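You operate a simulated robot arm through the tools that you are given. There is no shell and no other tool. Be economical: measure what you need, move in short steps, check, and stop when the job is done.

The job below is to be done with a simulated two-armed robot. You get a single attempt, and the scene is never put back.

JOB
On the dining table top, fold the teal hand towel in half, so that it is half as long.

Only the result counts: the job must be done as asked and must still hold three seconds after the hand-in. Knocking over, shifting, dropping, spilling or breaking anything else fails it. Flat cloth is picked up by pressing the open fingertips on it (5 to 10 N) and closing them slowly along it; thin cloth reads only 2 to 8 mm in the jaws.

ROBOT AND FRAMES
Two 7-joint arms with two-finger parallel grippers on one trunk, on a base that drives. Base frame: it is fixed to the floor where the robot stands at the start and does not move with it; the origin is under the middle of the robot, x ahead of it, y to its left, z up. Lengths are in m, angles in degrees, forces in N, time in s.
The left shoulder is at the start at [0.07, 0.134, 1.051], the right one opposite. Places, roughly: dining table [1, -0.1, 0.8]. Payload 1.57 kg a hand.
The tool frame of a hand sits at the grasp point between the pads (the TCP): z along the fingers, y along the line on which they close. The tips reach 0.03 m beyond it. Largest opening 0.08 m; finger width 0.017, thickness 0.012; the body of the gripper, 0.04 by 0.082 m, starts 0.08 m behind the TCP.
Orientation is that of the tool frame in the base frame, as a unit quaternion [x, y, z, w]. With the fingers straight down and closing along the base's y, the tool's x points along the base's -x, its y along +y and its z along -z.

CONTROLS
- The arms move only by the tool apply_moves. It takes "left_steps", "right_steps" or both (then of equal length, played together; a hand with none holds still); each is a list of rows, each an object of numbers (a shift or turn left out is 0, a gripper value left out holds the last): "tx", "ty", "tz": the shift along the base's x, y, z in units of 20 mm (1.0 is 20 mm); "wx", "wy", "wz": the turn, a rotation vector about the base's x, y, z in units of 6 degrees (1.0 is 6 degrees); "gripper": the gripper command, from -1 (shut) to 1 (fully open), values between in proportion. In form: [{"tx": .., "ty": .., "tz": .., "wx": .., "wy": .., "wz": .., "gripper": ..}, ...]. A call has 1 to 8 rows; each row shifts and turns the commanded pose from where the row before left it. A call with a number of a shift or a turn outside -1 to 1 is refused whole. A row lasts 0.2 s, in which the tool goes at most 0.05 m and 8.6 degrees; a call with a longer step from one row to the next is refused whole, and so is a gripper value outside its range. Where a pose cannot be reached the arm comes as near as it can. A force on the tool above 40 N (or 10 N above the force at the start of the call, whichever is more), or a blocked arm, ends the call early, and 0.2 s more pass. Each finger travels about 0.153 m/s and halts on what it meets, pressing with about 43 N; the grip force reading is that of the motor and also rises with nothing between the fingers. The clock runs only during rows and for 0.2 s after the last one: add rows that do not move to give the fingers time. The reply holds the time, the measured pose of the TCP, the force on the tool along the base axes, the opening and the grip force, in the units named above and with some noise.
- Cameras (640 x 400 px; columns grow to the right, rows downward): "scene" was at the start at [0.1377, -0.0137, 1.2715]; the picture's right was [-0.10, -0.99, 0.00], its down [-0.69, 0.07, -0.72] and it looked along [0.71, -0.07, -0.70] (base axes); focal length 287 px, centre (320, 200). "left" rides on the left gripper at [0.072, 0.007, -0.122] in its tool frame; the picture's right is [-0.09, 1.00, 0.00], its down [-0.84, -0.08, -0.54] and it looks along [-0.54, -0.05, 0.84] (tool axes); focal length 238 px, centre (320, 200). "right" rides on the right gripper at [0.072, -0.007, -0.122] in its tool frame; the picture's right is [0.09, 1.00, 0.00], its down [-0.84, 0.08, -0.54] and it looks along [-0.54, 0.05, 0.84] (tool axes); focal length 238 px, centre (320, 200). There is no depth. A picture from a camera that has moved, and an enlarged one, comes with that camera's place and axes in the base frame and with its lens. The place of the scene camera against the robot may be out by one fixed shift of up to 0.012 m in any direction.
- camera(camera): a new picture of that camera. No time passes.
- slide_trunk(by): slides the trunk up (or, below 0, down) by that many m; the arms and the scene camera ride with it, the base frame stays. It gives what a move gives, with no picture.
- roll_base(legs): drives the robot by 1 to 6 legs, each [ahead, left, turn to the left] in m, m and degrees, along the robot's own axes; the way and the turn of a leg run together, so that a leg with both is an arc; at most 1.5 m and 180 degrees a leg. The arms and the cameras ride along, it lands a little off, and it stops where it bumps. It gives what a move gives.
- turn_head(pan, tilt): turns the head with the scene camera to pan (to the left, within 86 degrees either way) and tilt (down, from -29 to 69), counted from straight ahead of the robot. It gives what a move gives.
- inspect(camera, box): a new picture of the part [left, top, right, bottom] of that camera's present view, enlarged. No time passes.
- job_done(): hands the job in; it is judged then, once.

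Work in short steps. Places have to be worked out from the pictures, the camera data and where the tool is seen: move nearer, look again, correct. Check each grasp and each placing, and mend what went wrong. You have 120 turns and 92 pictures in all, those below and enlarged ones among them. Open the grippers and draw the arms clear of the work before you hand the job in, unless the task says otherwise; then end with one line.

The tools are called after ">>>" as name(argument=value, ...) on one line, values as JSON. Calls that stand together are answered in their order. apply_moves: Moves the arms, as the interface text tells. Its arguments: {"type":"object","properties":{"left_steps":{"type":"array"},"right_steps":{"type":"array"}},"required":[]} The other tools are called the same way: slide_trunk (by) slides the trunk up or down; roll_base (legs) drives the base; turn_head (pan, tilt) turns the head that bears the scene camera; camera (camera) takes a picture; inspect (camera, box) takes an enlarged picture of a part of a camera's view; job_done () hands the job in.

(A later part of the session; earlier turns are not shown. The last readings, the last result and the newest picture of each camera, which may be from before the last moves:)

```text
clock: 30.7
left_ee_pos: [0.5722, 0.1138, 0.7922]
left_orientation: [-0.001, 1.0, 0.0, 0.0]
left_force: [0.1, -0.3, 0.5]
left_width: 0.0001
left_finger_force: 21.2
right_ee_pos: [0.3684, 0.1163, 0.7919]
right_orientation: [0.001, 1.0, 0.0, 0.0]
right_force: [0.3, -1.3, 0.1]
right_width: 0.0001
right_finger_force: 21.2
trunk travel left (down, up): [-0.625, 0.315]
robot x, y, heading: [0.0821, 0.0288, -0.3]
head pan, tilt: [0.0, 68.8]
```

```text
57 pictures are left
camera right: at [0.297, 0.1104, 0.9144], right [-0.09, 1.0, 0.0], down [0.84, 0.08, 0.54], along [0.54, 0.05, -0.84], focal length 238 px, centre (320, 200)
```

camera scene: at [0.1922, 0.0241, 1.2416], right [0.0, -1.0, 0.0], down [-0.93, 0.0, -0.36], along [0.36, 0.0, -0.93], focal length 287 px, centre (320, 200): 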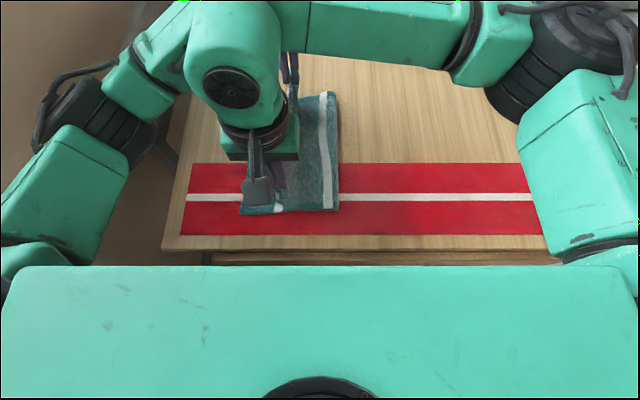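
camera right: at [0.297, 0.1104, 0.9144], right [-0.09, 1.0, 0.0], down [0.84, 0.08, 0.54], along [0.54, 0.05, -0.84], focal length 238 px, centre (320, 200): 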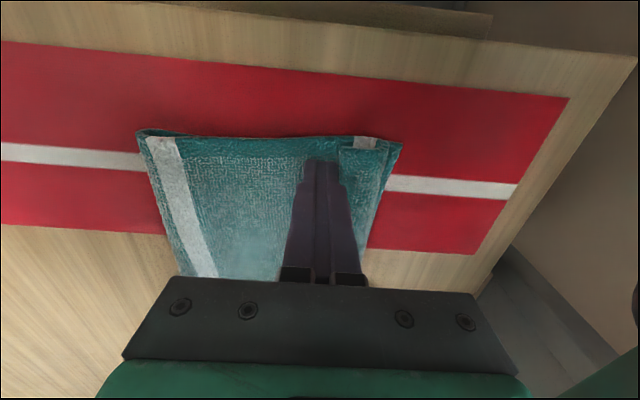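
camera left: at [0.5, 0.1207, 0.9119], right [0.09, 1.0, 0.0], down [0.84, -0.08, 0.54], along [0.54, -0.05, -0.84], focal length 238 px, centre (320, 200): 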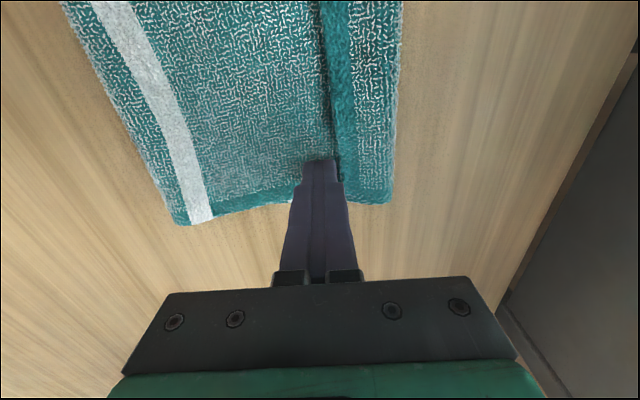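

Brushing just slides the strip without flipping it. Its edge is now at y≈0.127 and the crease at about 0.168 far and 0.157 near. I'll pinch only the strip near its edge with a small opening, stand it up leaning +y, and let it fall open; first I position over it.

>>> apply_moves(left_steps=[{"tz": 0.8}, {"tz": 0.5, "ty": 0.6, "gripper": -0.48}, {"ty": 0.95}, {"tz": -0.6}, {}], right_steps=[{"tz": 0.8}, {"tz": 0.5, "ty": 0.5, "gripper": -0.56}, {"ty": 0.85}, {"tz": -0.6}, {}])

>>> camera(camera="left")

>>> camera(camera="right")

```text
clock: 31.9
left_ee_pos: [0.5711, 0.1455, 0.8058]
left_orientation: [0.001, 1.0, -0.001, 0.0]
left_force: [0.2, 0.9, -0.6]
left_width: 0.0206
left_finger_force: 0.0
right_ee_pos: [0.3679, 0.144, 0.805]
right_orientation: [0.001, 1.0, -0.001, 0.0]
right_force: [0.6, -0.5, -0.6]
right_width: 0.0174
right_finger_force: 0.0
trunk travel left (down, up): [-0.625, 0.315]
robot x, y, heading: [0.0832, 0.0265, -0.1]
head pan, tilt: [0.0, 68.8]
```

```text
56 pictures are left
camera left: at [0.4996, 0.1529, 0.9255], right [0.09, 1.0, 0.0], down [0.84, -0.08, 0.54], along [0.54, -0.05, -0.84], focal length 238 px, centre (320, 200)
```

left: 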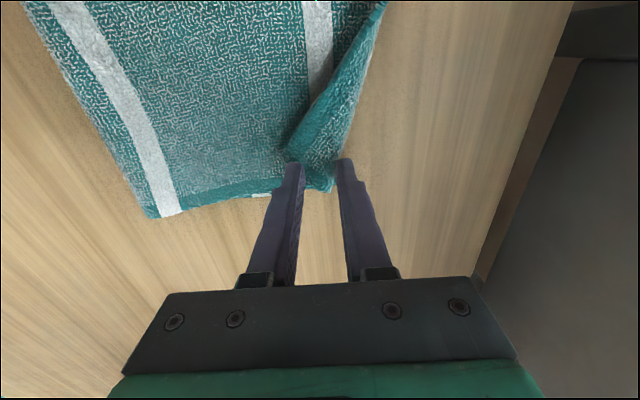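

```text
55 pictures are left
camera right: at [0.2969, 0.1377, 0.9282], right [-0.09, 1.0, 0.0], down [0.84, 0.08, 0.54], along [0.54, 0.05, -0.84], focal length 238 px, centre (320, 200)
```

right: 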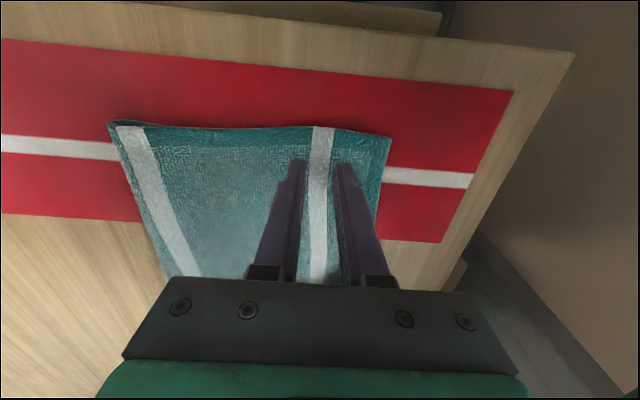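

Lifting the tips flipped the near part open on its own; only a small triangle at the far corner is still turned back. I raise both hands to look it over.

>>> apply_moves(left_steps=[{"tz": 1}, {"tz": 1}, {"ty": -1, "gripper": -1}, {"ty": -1}, {}], right_steps=[{"tz": 1}, {"tz": 1}, {"tz": 1}, {"tz": 1}, {}])

>>> camera(camera="left")

>>> camera(camera="right")

```text
clock: 33.1
left_ee_pos: [0.5722, 0.1039, 0.8452]
left_orientation: [0.0, 1.0, 0.0, 0.0]
left_force: [0.4, 0.2, 0.2]
left_width: 0.0001
left_finger_force: 21.0
right_ee_pos: [0.3684, 0.1443, 0.8858]
right_orientation: [0.001, 1.0, -0.001, 0.0]
right_force: [0.5, 0.2, -0.8]
right_width: 0.0176
right_finger_force: 0.0
trunk travel left (down, up): [-0.625, 0.315]
robot x, y, heading: [0.0792, 0.0264, -0.3]
head pan, tilt: [0.0, 68.8]
```

```text
54 pictures are left
camera left: at [0.4998, 0.1111, 0.9657], right [0.09, 1.0, 0.0], down [0.84, -0.08, 0.54], along [0.54, -0.05, -0.84], focal length 238 px, centre (320, 200)
```

left: 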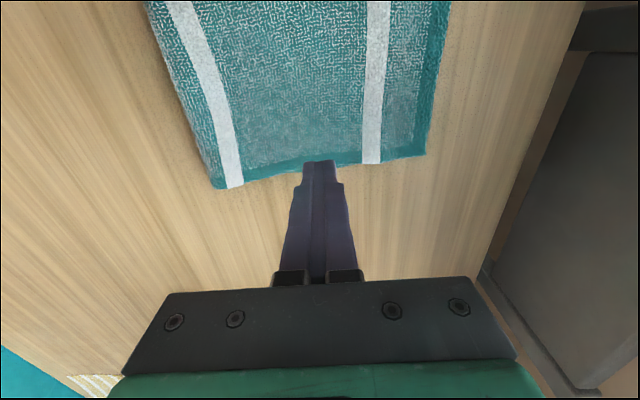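

```text
53 pictures are left
camera right: at [0.2963, 0.138, 1.0087], right [-0.09, 1.0, 0.0], down [0.84, 0.08, 0.54], along [0.54, 0.05, -0.84], focal length 238 px, centre (320, 200)
```

right: 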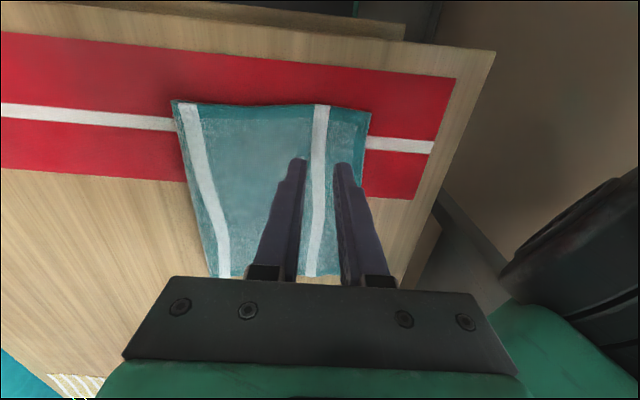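

The corner has fallen open too, so the towel is now folded flat. I raise both hands and roll the base back to inspect the alignment from the scene camera.

>>> apply_moves(left_steps=[{"tz": 1}, {"tz": 1}, {"tz": 1}, {"tz": 1}, {"tz": 1}, {"tz": 1}, {"tz": 1}], right_steps=[{"tz": 1}, {"tz": 1}, {"tz": 1}, {"tz": 1}, {"tz": 1}, {"tz": 0.5}, {}])

>>> roll_base(legs=[[-0.25, 0, 0]])

>>> turn_head(pan=0, tilt=50)

>>> camera(camera="scene")

>>> camera(camera="left")

```text
clock: 34.7
left_ee_pos: [0.5719, 0.1037, 0.9859]
left_orientation: [-0.001, 1.0, 0.0, 0.0]
left_force: [1.1, -0.2, 0.2]
left_width: 0.0
left_finger_force: 21.2
right_ee_pos: [0.368, 0.1442, 0.9961]
right_orientation: [0.001, 1.0, 0.0, 0.0]
right_force: [-0.1, 0.2, 0.0]
right_width: 0.0175
right_finger_force: 0.0
trunk travel left (down, up): [-0.625, 0.315]
robot x, y, heading: [0.078, 0.0287, 0.1]
head pan, tilt: [0.0, 68.8]
```

```text
clock: 36.0
left_ee_pos: [0.4521, 0.0859, 0.9878]
left_orientation: [0.013, 1.0, 0.0, 0.003]
left_force: [-0.9, -1.1, 0.4]
left_width: 0.0001
left_finger_force: 20.6
right_ee_pos: [0.2495, 0.1318, 0.9973]
right_orientation: [0.013, 1.0, 0.0, 0.002]
right_force: [-0.5, -0.4, -0.9]
right_width: 0.0175
right_finger_force: 0.0
trunk travel left (down, up): [-0.625, 0.315]
robot x, y, heading: [-0.0368, 0.026, -1.6]
head pan, tilt: [0.0, 68.8]
stopped in leg 1: the robot was blocked; the commanded pose is now the measured one
```

```text
clock: 36.8
left_ee_pos: [0.4565, 0.0869, 0.9852]
left_orientation: [0.014, 1.0, 0.0, -0.001]
left_force: [0.1, -0.8, -0.5]
left_width: 0.0003
left_finger_force: 21.5
right_ee_pos: [0.2525, 0.1313, 0.995]
right_orientation: [0.014, 1.0, 0.0, 0.0]
right_force: [-1.4, -0.1, -0.3]
right_width: 0.0178
right_finger_force: 0.0
trunk travel left (down, up): [-0.625, 0.315]
robot x, y, heading: [-0.0385, 0.0258, -1.7]
head pan, tilt: [0.0, 50.0]
```

```text
52 pictures are left
camera scene: at [0.0956, 0.0157, 1.2634], right [-0.03, -1.0, 0.0], down [-0.77, 0.02, -0.64], along [0.64, -0.02, -0.77], focal length 287 px, centre (320, 200)
```

scene: 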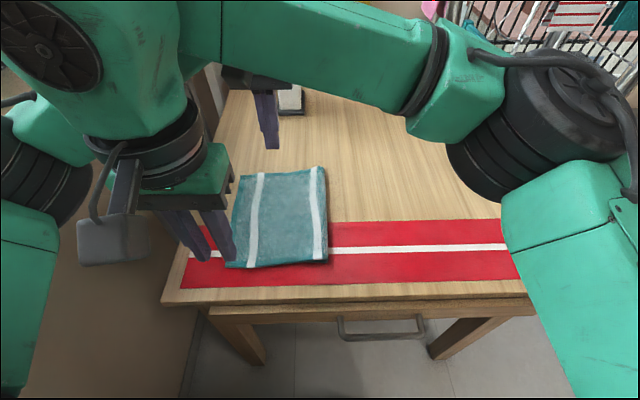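

```text
51 pictures are left
camera left: at [0.3839, 0.0951, 1.1064], right [0.12, 0.99, 0.0], down [0.83, -0.1, 0.54], along [0.54, -0.07, -0.84], focal length 238 px, centre (320, 200)
```

left: 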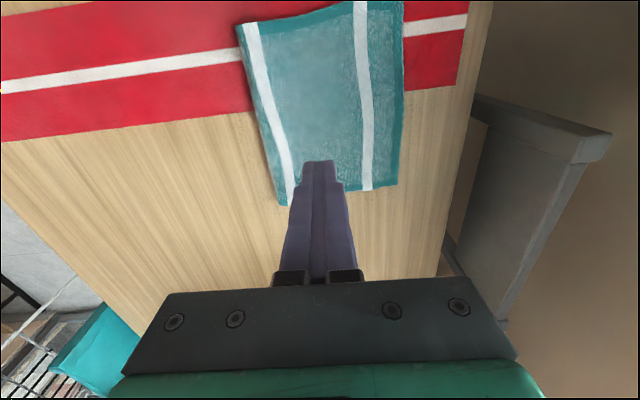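

The base bumped something behind, so I ease forward a little. Then I move the right hand to the right for an unobstructed view of the towel.

>>> roll_base(legs=[[0.04, 0, 1.6]])

>>> apply_moves(right_steps=[{"ty": -1}, {"ty": -1}, {"ty": -1}, {"ty": -1}, {"ty": -1}, {"ty": -1}, {"ty": -1}, {"ty": -1}], left_steps=[{"ty": 1}, {"ty": 1}, {"ty": 1}, {"ty": 1}, {"ty": 1}, {"ty": 1}, {}, {}])

>>> apply_moves(right_steps=[{"ty": -1}, {"ty": -1}, {"ty": -1}, {"ty": -1}, {"ty": -1}, {"ty": -1}])

>>> inspect(camera="scene", box=[160, 120, 400, 290])

>>> turn_head(pan=86, tilt=40)

>>> camera(camera="scene")

```text
clock: 37.7
left_ee_pos: [0.4913, 0.0994, 0.987]
left_orientation: [-0.001, 1.0, -0.001, 0.002]
left_force: [-0.8, -0.1, -0.7]
left_width: 0.0
left_finger_force: 21.5
right_ee_pos: [0.2863, 0.1389, 0.9962]
right_orientation: [-0.001, 1.0, -0.001, 0.001]
right_force: [0.5, 0.0, -0.5]
right_width: 0.0177
right_finger_force: 0.1
trunk travel left (down, up): [-0.625, 0.315]
robot x, y, heading: [-0.0006, 0.0245, 0.2]
head pan, tilt: [0.0, 50.0]
```

```text
clock: 39.5
left_ee_pos: [0.4926, 0.2176, 0.9863]
left_orientation: [0.0, 1.0, 0.0, 0.001]
left_force: [0.2, -1.1, -0.6]
left_width: 0.0
left_finger_force: 21.7
right_ee_pos: [0.2894, -0.0232, 0.9959]
right_orientation: [-0.001, 1.0, 0.0, 0.0]
right_force: [0.0, 0.4, 0.6]
right_width: 0.0175
right_finger_force: 0.0
trunk travel left (down, up): [-0.625, 0.315]
robot x, y, heading: [0.0022, 0.0197, -0.0]
head pan, tilt: [0.0, 50.0]
```

```text
clock: 40.9
left_ee_pos: [0.4925, 0.2178, 0.986]
left_orientation: [0.001, 1.0, 0.0, 0.001]
left_force: [-0.9, -0.1, 0.1]
left_width: 0.0
left_finger_force: 22.2
right_ee_pos: [0.2878, -0.1427, 0.996]
right_orientation: [-0.002, 1.0, 0.0, 0.0]
right_force: [0.4, 0.1, 0.2]
right_width: 0.0177
right_finger_force: 0.0
trunk travel left (down, up): [-0.625, 0.315]
robot x, y, heading: [0.0004, 0.0231, 0.0]
head pan, tilt: [0.0, 50.0]
```

```text
2.35 times, centred on (280, 205) of scene
camera zoom: at [0.1342, 0.0174, 1.2636], right [0.0, -1.0, 0.0], down [-0.77, 0.0, -0.64], along [0.64, 0.0, -0.77], focal length 676 px, centre (414, 188)
```

zoom: 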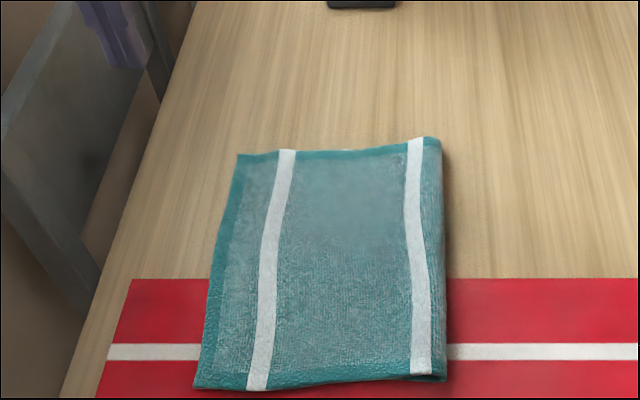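

```text
clock: 42.5
left_ee_pos: [0.4938, 0.2173, 0.9862]
left_orientation: [-0.001, 1.0, -0.001, 0.001]
left_force: [-0.4, 0.3, 0.4]
left_width: 0.0001
left_finger_force: 20.9
right_ee_pos: [0.2879, -0.1407, 0.9965]
right_orientation: [-0.001, 1.0, 0.0, 0.0]
right_force: [-0.6, -0.5, -0.2]
right_width: 0.0176
right_finger_force: 0.0
trunk travel left (down, up): [-0.625, 0.315]
robot x, y, heading: [0.0016, 0.0207, 0.0]
head pan, tilt: [85.9, 40.0]
```

```text
49 pictures are left
camera scene: at [0.0639, 0.1032, 1.2777], right [1.0, -0.07, 0.0], down [-0.05, -0.64, -0.77], along [0.06, 0.76, -0.64], focal length 287 px, centre (320, 200)
```

scene: 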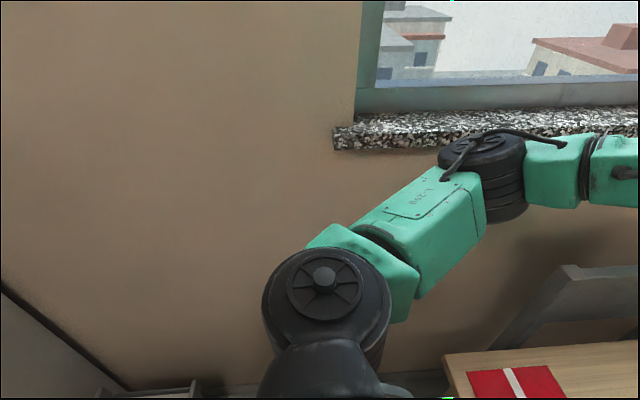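

The fold looks square: about 0.197 m wide against the original 0.375 m. One last look at the left edge from the left wrist checks how the layers line up.

>>> inspect(camera="left", box=[160, 0, 420, 200])

>>> turn_head(pan=0, tilt=50)

>>> camera(camera="scene")

```text
2.00 times, centred on (290, 100) of left
camera zoom: at [0.4211, 0.2256, 1.107], right [0.09, 1.0, 0.0], down [0.84, -0.08, 0.54], along [0.54, -0.05, -0.84], focal length 477 px, centre (380, 400)
```

zoom: 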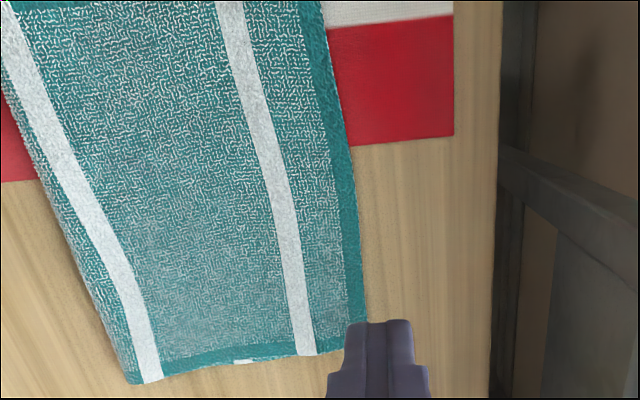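

```text
clock: 44.1
left_ee_pos: [0.4952, 0.2175, 0.9862]
left_orientation: [0.0, 1.0, -0.001, 0.001]
left_force: [-0.3, 0.5, -0.6]
left_width: 0.0001
left_finger_force: 21.2
right_ee_pos: [0.2887, -0.1405, 0.9957]
right_orientation: [-0.001, 1.0, 0.0, 0.0]
right_force: [0.3, 0.4, 0.8]
right_width: 0.0177
right_finger_force: 0.1
trunk travel left (down, up): [-0.625, 0.315]
robot x, y, heading: [0.002, 0.0278, 0.2]
head pan, tilt: [0.0, 50.0]
```

```text
47 pictures are left
camera scene: at [0.1348, 0.0184, 1.2635], right [0.0, -1.0, 0.0], down [-0.77, 0.0, -0.64], along [0.64, 0.0, -0.77], focal length 287 px, centre (320, 200)
```

scene: 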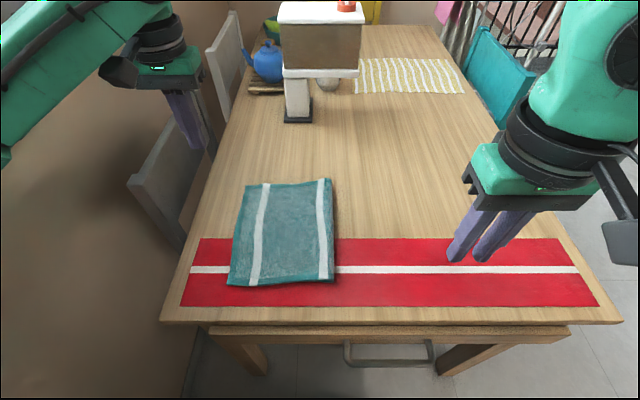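

The stripes show the middle stripe lying entirely on the upper layer, so that layer overhangs the lower by roughly 3–4 cm on the left. I'll regrip the overhanging corners and lay them back onto the lower edge; first I return to working position.

>>> roll_base(legs=[[0.08, 0.035, 0]])

>>> apply_moves(right_steps=[{"ty": 1, "gripper": -0.55}, {"ty": 1}, {"ty": 1}, {"ty": 1}, {"ty": 1}, {"ty": 1}, {"ty": 1}, {"ty": 1}], left_steps=[{"ty": -0.5, "gripper": -0.55}, {"ty": -0.5}, {"ty": -0.5}, {"ty": -0.5}, {"ty": -0.5}, {"ty": -0.5}, {}, {}])

>>> apply_moves(right_steps=[{"ty": 1}, {"ty": 1}, {"ty": 1}, {"ty": 1}, {"ty": 0.8}, {"tz": -1}, {"tz": -1}, {"tz": -1}], left_steps=[{"tz": -1}, {"tz": -1}, {"tz": -1}, {"tz": -1}, {"tz": -1}, {"tz": -1}, {"tz": -1}, {}])

>>> camera(camera="left")

>>> camera(camera="right")

```text
clock: 45.2
left_ee_pos: [0.5728, 0.2536, 0.9865]
left_orientation: [0.0, 1.0, -0.001, 0.001]
left_force: [-1.2, -0.3, 0.1]
left_width: 0.0003
left_finger_force: 21.3
right_ee_pos: [0.3687, -0.1069, 0.9957]
right_orientation: [0.0, 1.0, 0.0, 0.0]
right_force: [0.2, 0.3, -0.5]
right_width: 0.0177
right_finger_force: 0.1
trunk travel left (down, up): [-0.625, 0.315]
robot x, y, heading: [0.0838, 0.0558, -0.2]
head pan, tilt: [0.0, 50.0]
```

```text
clock: 47.0
left_ee_pos: [0.5732, 0.1945, 0.9851]
left_orientation: [0.001, 1.0, -0.001, 0.001]
left_force: [-0.9, 0.7, -0.4]
left_width: 0.0181
left_finger_force: 0.2
right_ee_pos: [0.3683, 0.0542, 0.996]
right_orientation: [0.0, 1.0, -0.001, 0.0]
right_force: [0.7, 0.4, 0.1]
right_width: 0.018
right_finger_force: 0.1
trunk travel left (down, up): [-0.625, 0.315]
robot x, y, heading: [0.0805, 0.0611, -0.1]
head pan, tilt: [0.0, 50.0]
```

```text
clock: 48.8
left_ee_pos: [0.5735, 0.193, 0.8458]
left_orientation: [-0.001, 1.0, -0.001, 0.001]
left_force: [-0.4, 0.2, -0.9]
left_width: 0.0179
left_finger_force: 0.0
right_ee_pos: [0.3681, 0.1502, 0.9361]
right_orientation: [0.0, 1.0, -0.001, -0.001]
right_force: [0.2, -0.2, -0.1]
right_width: 0.0179
right_finger_force: 0.1
trunk travel left (down, up): [-0.625, 0.315]
robot x, y, heading: [0.0827, 0.0626, 0.1]
head pan, tilt: [0.0, 50.0]
```

```text
46 pictures are left
camera left: at [0.501, 0.2, 0.9668], right [0.09, 1.0, 0.0], down [0.84, -0.08, 0.54], along [0.54, -0.05, -0.84], focal length 238 px, centre (320, 200)
```

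left: 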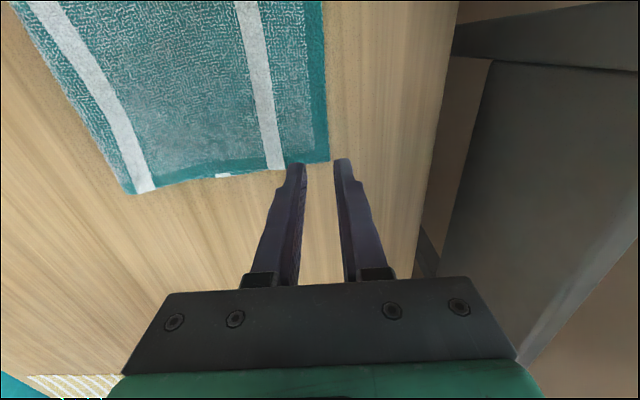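

```text
45 pictures are left
camera right: at [0.2965, 0.1429, 1.0582], right [-0.09, 1.0, 0.0], down [0.84, 0.08, 0.54], along [0.54, 0.05, -0.84], focal length 238 px, centre (320, 200)
```

right: 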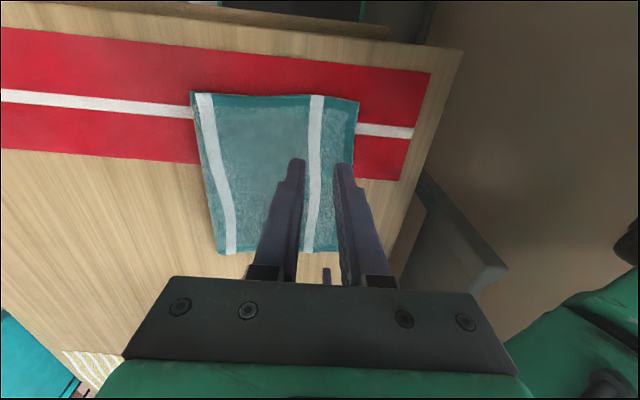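

The far overhang is about 4 cm (upper edge 0.199, lower about 0.157) and the near one about 2–2.5 cm (edge 0.192). I place the fingers just inside the upper edge and lower toward it.

>>> apply_moves(right_steps=[{"ty": 0.75, "tz": -1, "gripper": -0.58}, {"ty": 0.7, "tz": -1}, {"tz": -1}, {"tz": -1}, {"tz": -1}, {"tz": -1}, {"tz": -0.7}, {}], left_steps=[{"ty": -0.4, "gripper": -0.5}, {"tz": -0.6}, {"tz": -0.6}, {"tz": -0.6}, {"tz": -0.4}, {}, {}, {}])

>>> camera(camera="left")

>>> camera(camera="right")

```text
clock: 50.6
left_ee_pos: [0.5727, 0.1855, 0.8037]
left_orientation: [0.0, 1.0, -0.001, 0.002]
left_force: [-0.4, -0.9, -1.3]
left_width: 0.0201
left_finger_force: 0.0
right_ee_pos: [0.3678, 0.1784, 0.8013]
right_orientation: [0.0, 1.0, 0.0, 0.0]
right_force: [0.1, 0.8, -0.1]
right_width: 0.0167
right_finger_force: 0.1
trunk travel left (down, up): [-0.625, 0.315]
robot x, y, heading: [0.0803, 0.0571, -0.1]
head pan, tilt: [0.0, 50.0]
```

```text
44 pictures are left
camera left: at [0.5005, 0.1921, 0.9237], right [0.09, 1.0, 0.0], down [0.84, -0.08, 0.54], along [0.54, -0.05, -0.84], focal length 238 px, centre (320, 200)
```

left: 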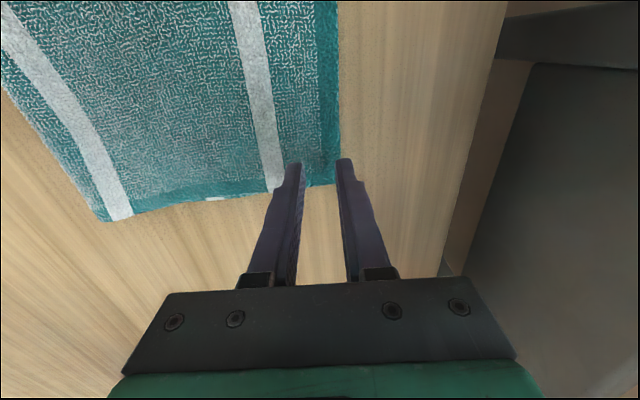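

```text
43 pictures are left
camera right: at [0.2966, 0.1723, 0.9242], right [-0.09, 1.0, 0.0], down [0.84, 0.08, 0.54], along [0.54, 0.05, -0.84], focal length 238 px, centre (320, 200)
```

right: 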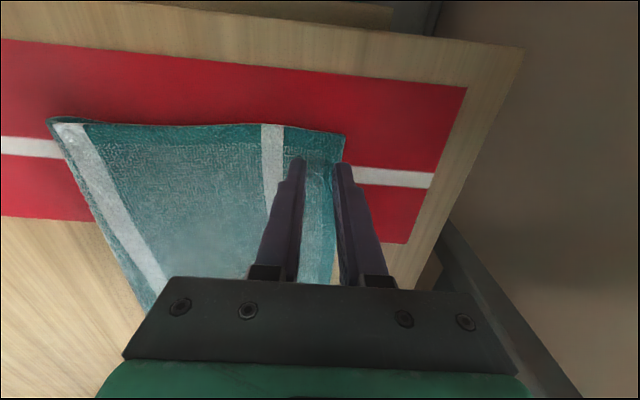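

The near hand is well placed; I shift the far hand 5 mm inward and lower both to contact.

>>> apply_moves(right_steps=[{}, {"tz": -0.4}, {"tz": -0.35}, {}], left_steps=[{"ty": -0.25}, {"tz": -0.45}, {"tz": -0.4}, {}])

>>> apply_moves(right_steps=[{"tz": -0.1}, {}], left_steps=[{"tz": -0.15}, {}])

```text
clock: 51.6
left_ee_pos: [0.5722, 0.1804, 0.7862]
left_orientation: [0.0, 1.0, -0.002, 0.001]
left_force: [-0.1, 0.2, 2.2]
left_width: 0.0203
left_finger_force: 0.3
right_ee_pos: [0.3666, 0.1792, 0.7873]
right_orientation: [0.0, 1.0, 0.001, 0.001]
right_force: [0.0, -0.4, 3.1]
right_width: 0.0172
right_finger_force: 0.0
trunk travel left (down, up): [-0.625, 0.315]
robot x, y, heading: [0.0779, 0.0567, 0.2]
head pan, tilt: [0.0, 50.0]
```

```text
clock: 52.2
left_ee_pos: [0.5723, 0.1806, 0.7849]
left_orientation: [0.001, 1.0, 0.0, 0.002]
left_force: [3.4, 0.9, 11.3]
left_width: 0.0199
left_finger_force: 0.1
right_ee_pos: [0.367, 0.1781, 0.785]
right_orientation: [0.0, 1.0, 0.0, 0.001]
right_force: [2.0, 0.3, 5.7]
right_width: 0.0171
right_finger_force: 0.3
trunk travel left (down, up): [-0.625, 0.315]
robot x, y, heading: [0.0813, 0.0579, 0.0]
head pan, tilt: [0.0, 50.0]
```

Contact on both, left about 11 N and right about 6 N. I ease the left slightly and close slowly.

>>> apply_moves(left_steps=[{"tz": 0.06, "gripper": -0.55}, {"gripper": -0.62}, {"gripper": -0.69}, {"gripper": -0.76}, {"gripper": -0.83}, {"gripper": -0.9}, {"gripper": -1}, {}], right_steps=[{"tz": -0.02, "gripper": -0.62}, {"gripper": -0.67}, {"gripper": -0.72}, {"gripper": -0.78}, {"gripper": -0.84}, {"gripper": -0.9}, {"gripper": -1}, {}])

>>> apply_moves(left_steps=[{}, {"tz": 0.5}, {"tz": 0.5}, {"tz": 0.5}, {}], right_steps=[{}, {"tz": 0.5}, {"tz": 0.5}, {"tz": 0.5}, {}])

>>> camera(camera="left")

>>> camera(camera="right")

```text
clock: 54.0
left_ee_pos: [0.5717, 0.1794, 0.7835]
left_orientation: [0.0, 1.0, 0.0, 0.001]
left_force: [-0.9, -1.2, 7.1]
left_width: 0.0035
left_finger_force: 24.5
right_ee_pos: [0.367, 0.178, 0.7846]
right_orientation: [0.0, 1.0, 0.001, 0.001]
right_force: [-0.3, -1.9, 12.0]
right_width: 0.0
right_finger_force: 21.6
trunk travel left (down, up): [-0.625, 0.315]
robot x, y, heading: [0.0789, 0.0602, 0.1]
head pan, tilt: [0.0, 50.0]
```

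```text
clock: 55.2
left_ee_pos: [0.573, 0.1811, 0.8145]
left_orientation: [0.0, 1.0, 0.0, 0.002]
left_force: [0.4, 0.7, -0.1]
left_width: 0.0035
left_finger_force: 24.9
right_ee_pos: [0.3678, 0.1782, 0.815]
right_orientation: [-0.001, 1.0, 0.0, 0.0]
right_force: [-1.1, -0.5, 0.5]
right_width: 0.0002
right_finger_force: 21.4
trunk travel left (down, up): [-0.625, 0.315]
robot x, y, heading: [0.0849, 0.0573, -0.2]
head pan, tilt: [0.0, 50.0]
```

```text
42 pictures are left
camera left: at [0.5009, 0.1874, 0.9345], right [0.09, 1.0, 0.0], down [0.84, -0.08, 0.54], along [0.54, -0.05, -0.84], focal length 238 px, centre (320, 200)
```

left: 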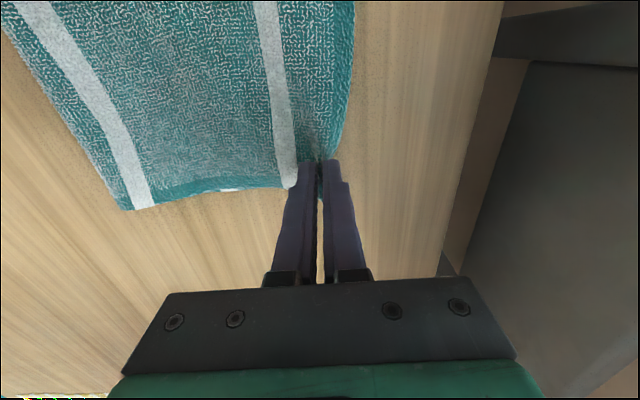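

```text
41 pictures are left
camera right: at [0.2967, 0.1717, 0.9374], right [-0.09, 1.0, 0.0], down [0.84, 0.08, 0.54], along [0.54, 0.05, -0.84], focal length 238 px, centre (320, 200)
```

right: 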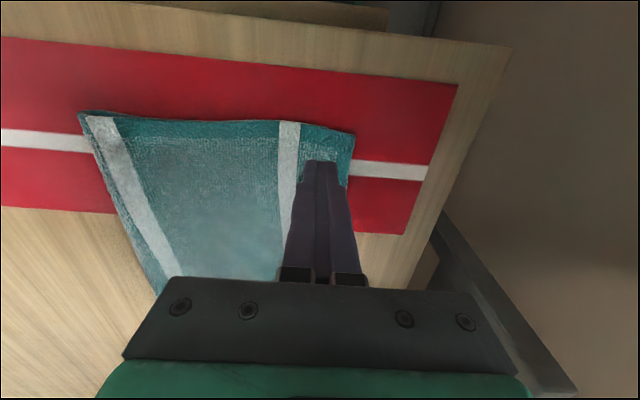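

The left hand holds its corner, but the right hand's fingers closed empty. I retry the right with a wider opening (0.03 m), centred a bit further in, while the left holds still.

>>> apply_moves(right_steps=[{"gripper": -0.25}, {"ty": -0.25}, {"tz": -0.6}, {"tz": -0.6}, {"tz": -0.25}, {}])

>>> camera(camera="right")

```text
clock: 56.6
left_ee_pos: [0.5728, 0.1806, 0.8146]
left_orientation: [-0.001, 1.0, -0.001, 0.001]
left_force: [-0.6, -0.1, 0.0]
left_width: 0.0031
left_finger_force: 24.5
right_ee_pos: [0.3678, 0.1741, 0.7854]
right_orientation: [-0.001, 1.0, 0.0, 0.0]
right_force: [-0.6, 0.2, 6.6]
right_width: 0.0301
right_finger_force: 0.1
trunk travel left (down, up): [-0.625, 0.315]
robot x, y, heading: [0.0795, 0.0599, -0.2]
head pan, tilt: [0.0, 50.0]
```

```text
40 pictures are left
camera right: at [0.296, 0.1673, 0.9086], right [-0.09, 1.0, 0.0], down [0.84, 0.08, 0.54], along [0.54, 0.05, -0.84], focal length 238 px, centre (320, 200)
```

right: 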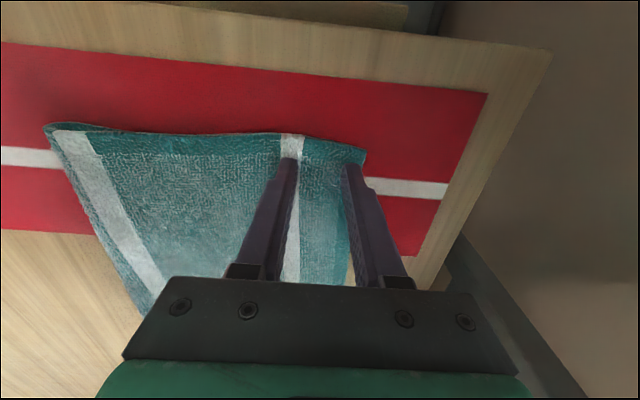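

Contact is 6.6 N with both fingers on cloth, so I close slowly and lift 1 cm to test.

>>> apply_moves(right_steps=[{"tz": -0.02, "gripper": -0.34}, {"gripper": -0.43}, {"gripper": -0.52}, {"gripper": -0.61}, {"gripper": -0.7}, {"gripper": -0.8}, {"gripper": -0.9}, {"gripper": -1}])

>>> apply_moves(right_steps=[{}, {"tz": 0.5}, {"tz": 0.5}, {"tz": 0.5}, {}])

>>> camera(camera="right")

```text
clock: 58.4
left_ee_pos: [0.5732, 0.18, 0.815]
left_orientation: [-0.001, 1.0, 0.0, 0.001]
left_force: [-0.7, -0.4, -0.7]
left_width: 0.0034
left_finger_force: 24.5
right_ee_pos: [0.3686, 0.1744, 0.786]
right_orientation: [0.0, 1.0, -0.001, 0.001]
right_force: [0.3, -1.7, 11.0]
right_width: 0.0051
right_finger_force: 25.5
trunk travel left (down, up): [-0.625, 0.315]
robot x, y, heading: [0.0815, 0.0557, -0.1]
head pan, tilt: [0.0, 50.0]
```

```text
clock: 59.6
left_ee_pos: [0.5735, 0.1799, 0.8144]
left_orientation: [0.0, 1.0, -0.001, 0.001]
left_force: [-0.4, -1.0, 0.0]
left_width: 0.0036
left_finger_force: 24.3
right_ee_pos: [0.3687, 0.1742, 0.8147]
right_orientation: [0.0, 1.0, 0.0, -0.001]
right_force: [0.2, -0.5, -0.3]
right_width: 0.0041
right_finger_force: 25.0
trunk travel left (down, up): [-0.625, 0.315]
robot x, y, heading: [0.08, 0.057, -0.5]
head pan, tilt: [0.0, 50.0]
```

```text
39 pictures are left
camera right: at [0.2964, 0.1672, 0.9377], right [-0.09, 1.0, 0.0], down [0.84, 0.08, 0.54], along [0.54, 0.05, -0.84], focal length 238 px, centre (320, 200)
```

right: 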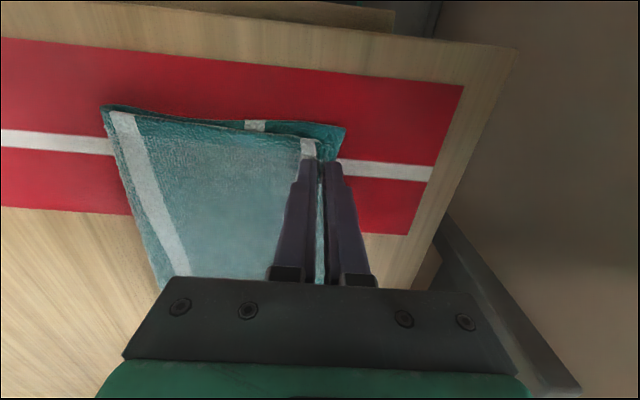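

Now the lower layer's near corner is visible at y≈0.19, so the near side was almost aligned. I lift both another 4 cm to see the whole lower edge.

>>> apply_moves(right_steps=[{"tz": 0.7, "ty": -0.3}, {"tz": 0.7, "ty": -0.3}, {"tz": 0.7, "ty": -0.3}, {"tz": 0.5, "ty": -0.3}, {}], left_steps=[{"tz": 0.7, "ty": -0.3}, {"tz": 0.7, "ty": -0.3}, {"tz": 0.7, "ty": -0.3}, {"tz": 0.5, "ty": -0.3}, {}])

>>> camera(camera="left")

>>> camera(camera="right")

>>> camera(camera="scene")

```text
clock: 60.8
left_ee_pos: [0.5743, 0.1572, 0.8647]
left_orientation: [0.0, 1.0, 0.0, 0.001]
left_force: [0.0, 0.5, -0.1]
left_width: 0.0033
left_finger_force: 24.6
right_ee_pos: [0.3679, 0.1503, 0.8672]
right_orientation: [0.0, 1.0, 0.0, 0.0]
right_force: [-0.2, -0.6, 0.5]
right_width: 0.0042
right_finger_force: 24.7
trunk travel left (down, up): [-0.625, 0.315]
robot x, y, heading: [0.0766, 0.0575, -0.1]
head pan, tilt: [0.0, 50.0]
```

```text
38 pictures are left
camera left: at [0.5012, 0.1641, 0.9858], right [0.09, 1.0, 0.0], down [0.84, -0.08, 0.54], along [0.54, -0.05, -0.84], focal length 238 px, centre (320, 200)
```

left: 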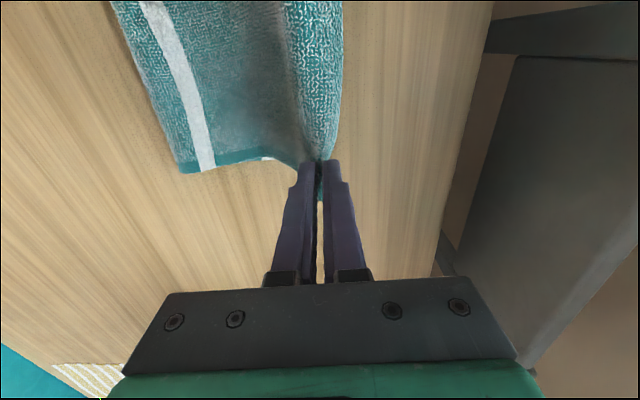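

```text
37 pictures are left
camera right: at [0.2967, 0.1431, 0.9899], right [-0.09, 1.0, 0.0], down [0.84, 0.08, 0.54], along [0.54, 0.05, -0.84], focal length 238 px, centre (320, 200)
```

right: 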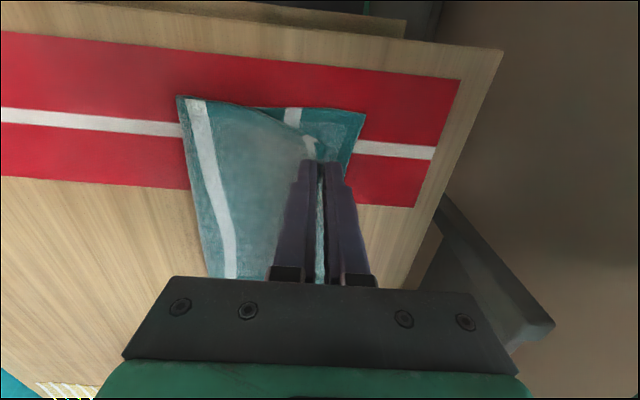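

```text
36 pictures are left
camera scene: at [0.2145, 0.0536, 1.2635], right [0.0, -1.0, 0.0], down [-0.77, 0.0, -0.64], along [0.64, 0.0, -0.77], focal length 287 px, centre (320, 200)
```

scene: 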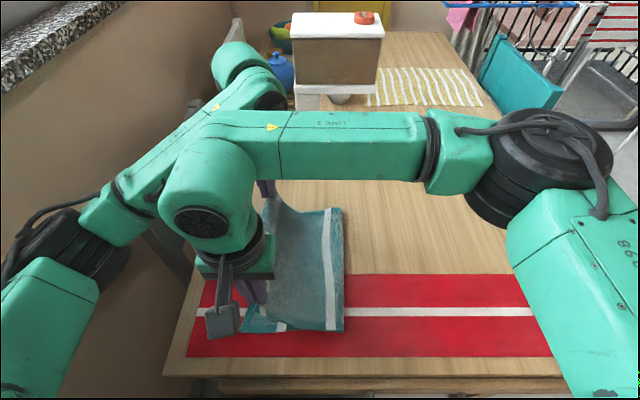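

I zoom in on the left wrist view to see whether the far pinch holds just the upper layer.

>>> inspect(camera="left", box=[150, 0, 380, 210])

>>> inspect(camera="right", box=[150, 70, 400, 230])

>>> inspect(camera="scene", box=[190, 170, 370, 350])

```text
1.90 times, centred on (265, 105) of left
camera zoom: at [0.5012, 0.1641, 0.9858], right [0.09, 1.0, 0.0], down [0.84, -0.08, 0.54], along [0.54, -0.05, -0.84], focal length 454 px, centre (425, 381)
```

zoom: 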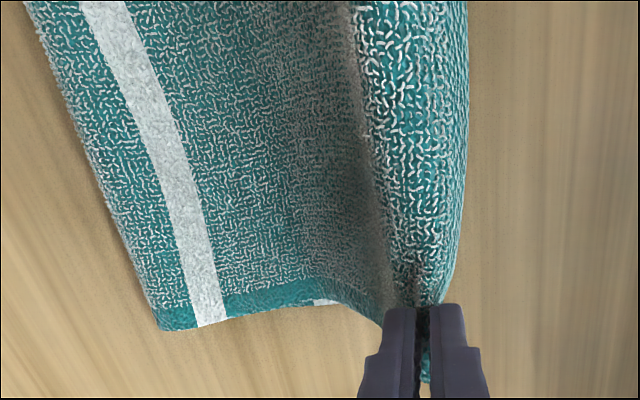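

```text
2.50 times, centred on (275, 150) of right
camera zoom: at [0.2967, 0.1431, 0.9899], right [-0.09, 1.0, 0.0], down [0.84, 0.08, 0.54], along [0.54, 0.05, -0.84], focal length 596 px, centre (432, 325)
```

zoom: 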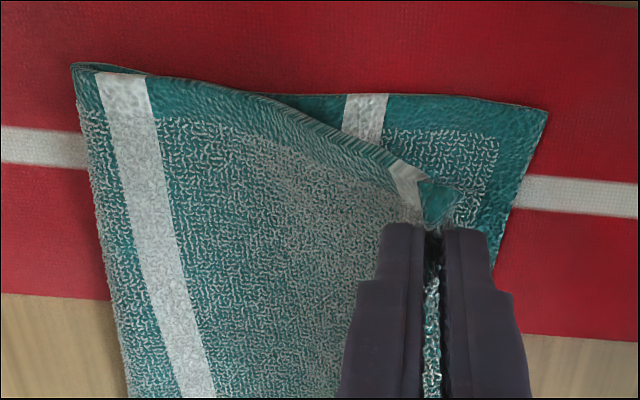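

```text
2.22 times, centred on (280, 260) of scene
camera zoom: at [0.2145, 0.0536, 1.2635], right [0.0, -1.0, 0.0], down [-0.77, 0.0, -0.64], along [0.64, 0.0, -0.77], focal length 639 px, centre (409, 67)
```

zoom: 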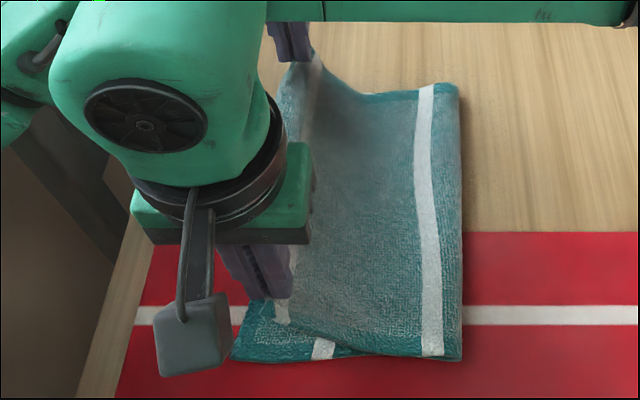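

The lower edge runs from y≈0.19 near to about 0.167 far, because the towel lies about 3° askew. So the near corner should land where it was, and the far corner about 3 cm further in. I swing inward to push slack to the fold, then lay the corners down at those targets.

>>> apply_moves(left_steps=[{"ty": -0.8, "tz": -0.3}, {"ty": -0.8, "tz": -0.6}, {"ty": -0.4, "tz": -0.6}, {"ty": 0.2, "tz": -0.6}, {"ty": 0.6, "tz": -0.4}, {"ty": 0.6, "tz": -0.4}, {"ty": 0.3, "tz": -0.5}, {}], right_steps=[{"ty": -0.4, "tz": -0.3}, {"ty": -0.3, "tz": -0.6}, {"ty": 0.0, "tz": -0.6}, {"ty": 0.3, "tz": -0.6}, {"ty": 0.5, "tz": -0.4}, {"ty": 0.6, "tz": -0.4}, {"ty": 0.3, "tz": -0.5}, {}])

>>> camera(camera="left")

>>> camera(camera="right")

```text
clock: 62.6
left_ee_pos: [0.573, 0.1499, 0.7983]
left_orientation: [0.0, 1.0, -0.001, 0.001]
left_force: [-0.5, 0.3, 2.8]
left_width: 0.0035
left_finger_force: 23.9
right_ee_pos: [0.367, 0.1701, 0.7982]
right_orientation: [0.001, 1.0, 0.0, 0.0]
right_force: [2.0, -0.3, 0.2]
right_width: 0.0038
right_finger_force: 24.6
trunk travel left (down, up): [-0.625, 0.315]
robot x, y, heading: [0.0802, 0.061, -0.3]
head pan, tilt: [0.0, 50.0]
```

```text
32 pictures are left
camera left: at [0.5007, 0.1569, 0.9183], right [0.09, 1.0, 0.0], down [0.84, -0.08, 0.54], along [0.54, -0.05, -0.84], focal length 238 px, centre (320, 200)
```

left: 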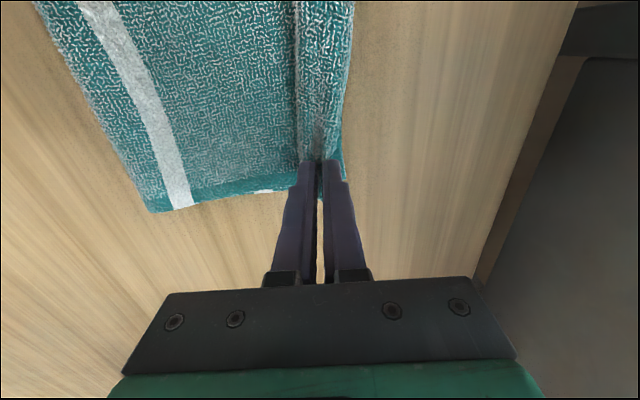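

```text
31 pictures are left
camera right: at [0.2959, 0.1634, 0.922], right [-0.09, 1.0, 0.0], down [0.84, 0.08, 0.54], along [0.54, 0.05, -0.84], focal length 238 px, centre (320, 200)
```

right: 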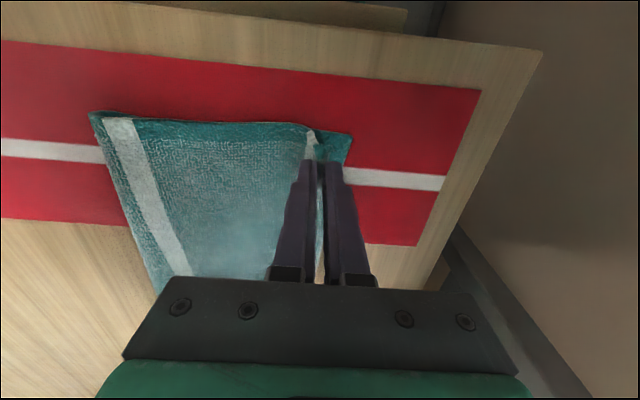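

I zoom in on the far side before releasing, to see how the ridge lies.

>>> inspect(camera="left", box=[200, 60, 400, 220])

>>> inspect(camera="scene", box=[190, 170, 370, 350])

```text
2.50 times, centred on (300, 140) of left
camera zoom: at [0.5007, 0.1569, 0.9183], right [0.09, 1.0, 0.0], down [0.84, -0.08, 0.54], along [0.54, -0.05, -0.84], focal length 596 px, centre (370, 350)
```

zoom: 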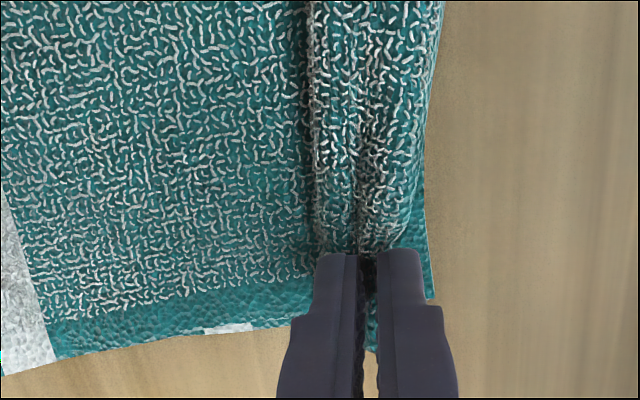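

```text
2.22 times, centred on (280, 260) of scene
camera zoom: at [0.2138, 0.053, 1.2636], right [0.0, -1.0, 0.0], down [-0.77, 0.0, -0.64], along [0.64, 0.0, -0.77], focal length 639 px, centre (409, 67)
```

zoom: 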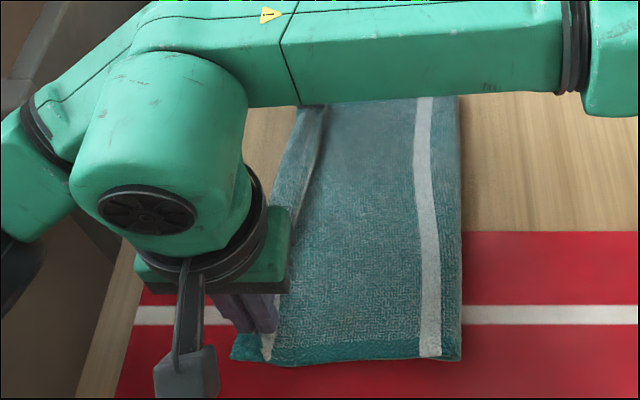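

The stripe is simply tucked under the bunched ridge. I release both hands slowly and rise.

>>> apply_moves(left_steps=[{"gripper": -0.85}, {"gripper": -0.7}, {"gripper": -0.5}, {"gripper": -0.3}, {}, {"tz": 0.5}, {"tz": 1}, {"tz": 1}], right_steps=[{"tz": -0.15, "gripper": -0.85}, {"gripper": -0.7}, {"gripper": -0.5}, {"gripper": -0.3}, {}, {"tz": 0.5}, {"tz": 1}, {"tz": 1}])

>>> camera(camera="left")

>>> camera(camera="right")

```text
clock: 64.4
left_ee_pos: [0.5735, 0.1507, 0.8472]
left_orientation: [0.0, 1.0, -0.001, 0.001]
left_force: [0.8, -0.3, -0.6]
left_width: 0.0281
left_finger_force: 0.0
right_ee_pos: [0.3669, 0.1711, 0.8465]
right_orientation: [0.0, 1.0, 0.001, 0.0]
right_force: [-0.2, 0.7, -0.7]
right_width: 0.028
right_finger_force: 0.0
trunk travel left (down, up): [-0.625, 0.315]
robot x, y, heading: [0.0822, 0.0583, -0.1]
head pan, tilt: [0.0, 50.0]
```

```text
28 pictures are left
camera left: at [0.5002, 0.1572, 0.9685], right [0.09, 1.0, 0.0], down [0.84, -0.08, 0.54], along [0.54, -0.05, -0.84], focal length 238 px, centre (320, 200)
```

left: 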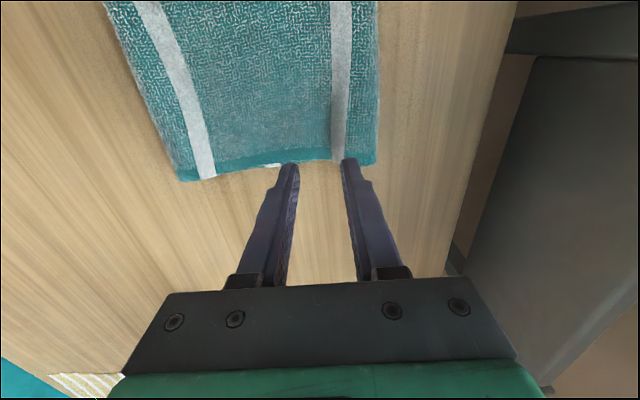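

```text
27 pictures are left
camera right: at [0.2957, 0.1634, 0.9691], right [-0.09, 1.0, 0.0], down [0.84, 0.08, 0.54], along [0.54, 0.05, -0.84], focal length 238 px, centre (320, 200)
```

right: 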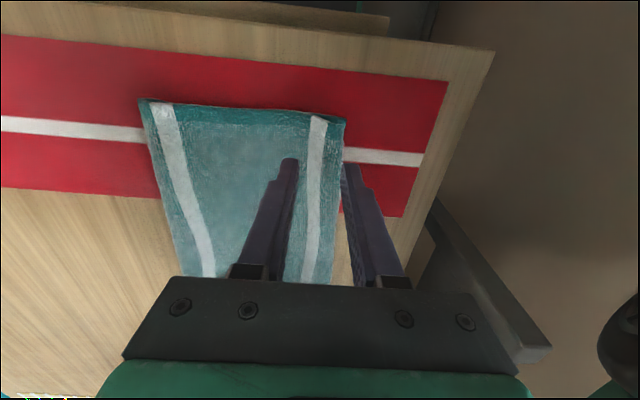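

The near side is well aligned, but the far upper corner sprang back to y≈0.20 while the lower far edge is at about 0.17. I'll clear the right hand and redo only the far corner, lifting high so the slack goes to the fold.

>>> apply_moves(right_steps=[{"tz": 1}, {"tz": 1}, {"tz": 1}, {"ty": -1}, {"ty": -1}, {"ty": -1}, {"ty": -1}, {"ty": -1}], left_steps=[{"ty": 0.9, "gripper": -0.5}, {"ty": 0.85}, {"tz": -0.8}, {"tz": -0.8}, {"tz": -0.4}, {}, {}, {}])

>>> apply_moves(right_steps=[{"ty": -1}, {"ty": -1}, {"ty": -1}, {"ty": -1}, {"ty": -1}, {"ty": -1}, {"ty": -1}, {"ty": -1}])

>>> camera(camera="left")

>>> camera(camera="scene")

```text
clock: 66.2
left_ee_pos: [0.5726, 0.1846, 0.8081]
left_orientation: [0.0, 1.0, -0.001, 0.002]
left_force: [0.6, 0.2, 0.5]
left_width: 0.02
left_finger_force: 0.0
right_ee_pos: [0.3676, 0.0686, 0.9059]
right_orientation: [-0.001, 1.0, 0.002, -0.001]
right_force: [-0.1, 0.4, -0.7]
right_width: 0.0279
right_finger_force: 0.1
trunk travel left (down, up): [-0.625, 0.315]
robot x, y, heading: [0.0817, 0.0609, -0.5]
head pan, tilt: [0.0, 50.0]
```

```text
clock: 68.0
left_ee_pos: [0.5736, 0.1837, 0.8082]
left_orientation: [0.0, 1.0, 0.0, 0.001]
left_force: [0.9, 0.2, 0.9]
left_width: 0.0201
left_finger_force: 0.0
right_ee_pos: [0.3678, -0.0915, 0.9057]
right_orientation: [-0.001, 1.0, 0.0, 0.001]
right_force: [-0.3, -0.5, 0.2]
right_width: 0.028
right_finger_force: 0.1
trunk travel left (down, up): [-0.625, 0.315]
robot x, y, heading: [0.0826, 0.06, -0.3]
head pan, tilt: [0.0, 50.0]
```

```text
26 pictures are left
camera left: at [0.5007, 0.1913, 0.9283], right [0.09, 1.0, 0.0], down [0.84, -0.08, 0.54], along [0.54, -0.05, -0.84], focal length 238 px, centre (320, 200)
```

left: 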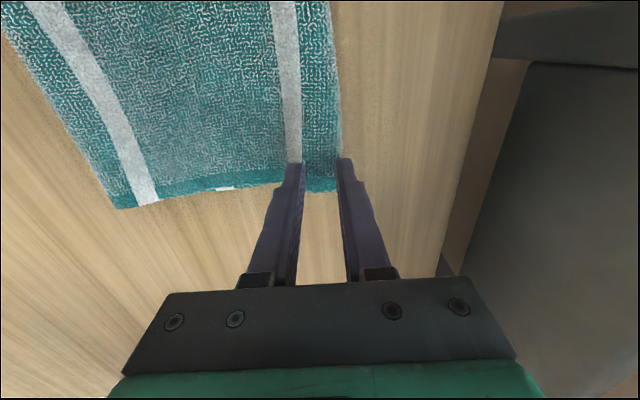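

```text
25 pictures are left
camera scene: at [0.2138, 0.0524, 1.2636], right [0.0, -1.0, 0.0], down [-0.77, 0.0, -0.64], along [0.64, 0.0, -0.77], focal length 287 px, centre (320, 200)
```

scene: 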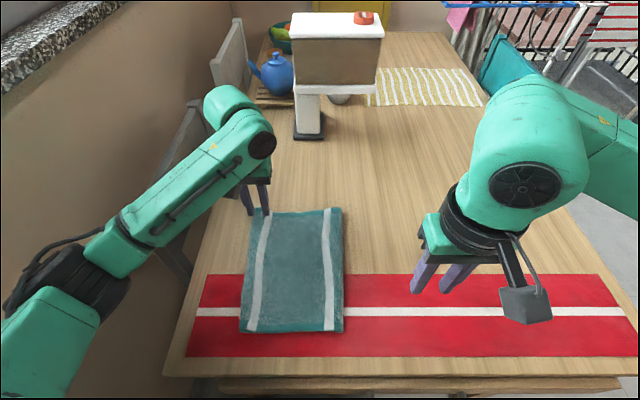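

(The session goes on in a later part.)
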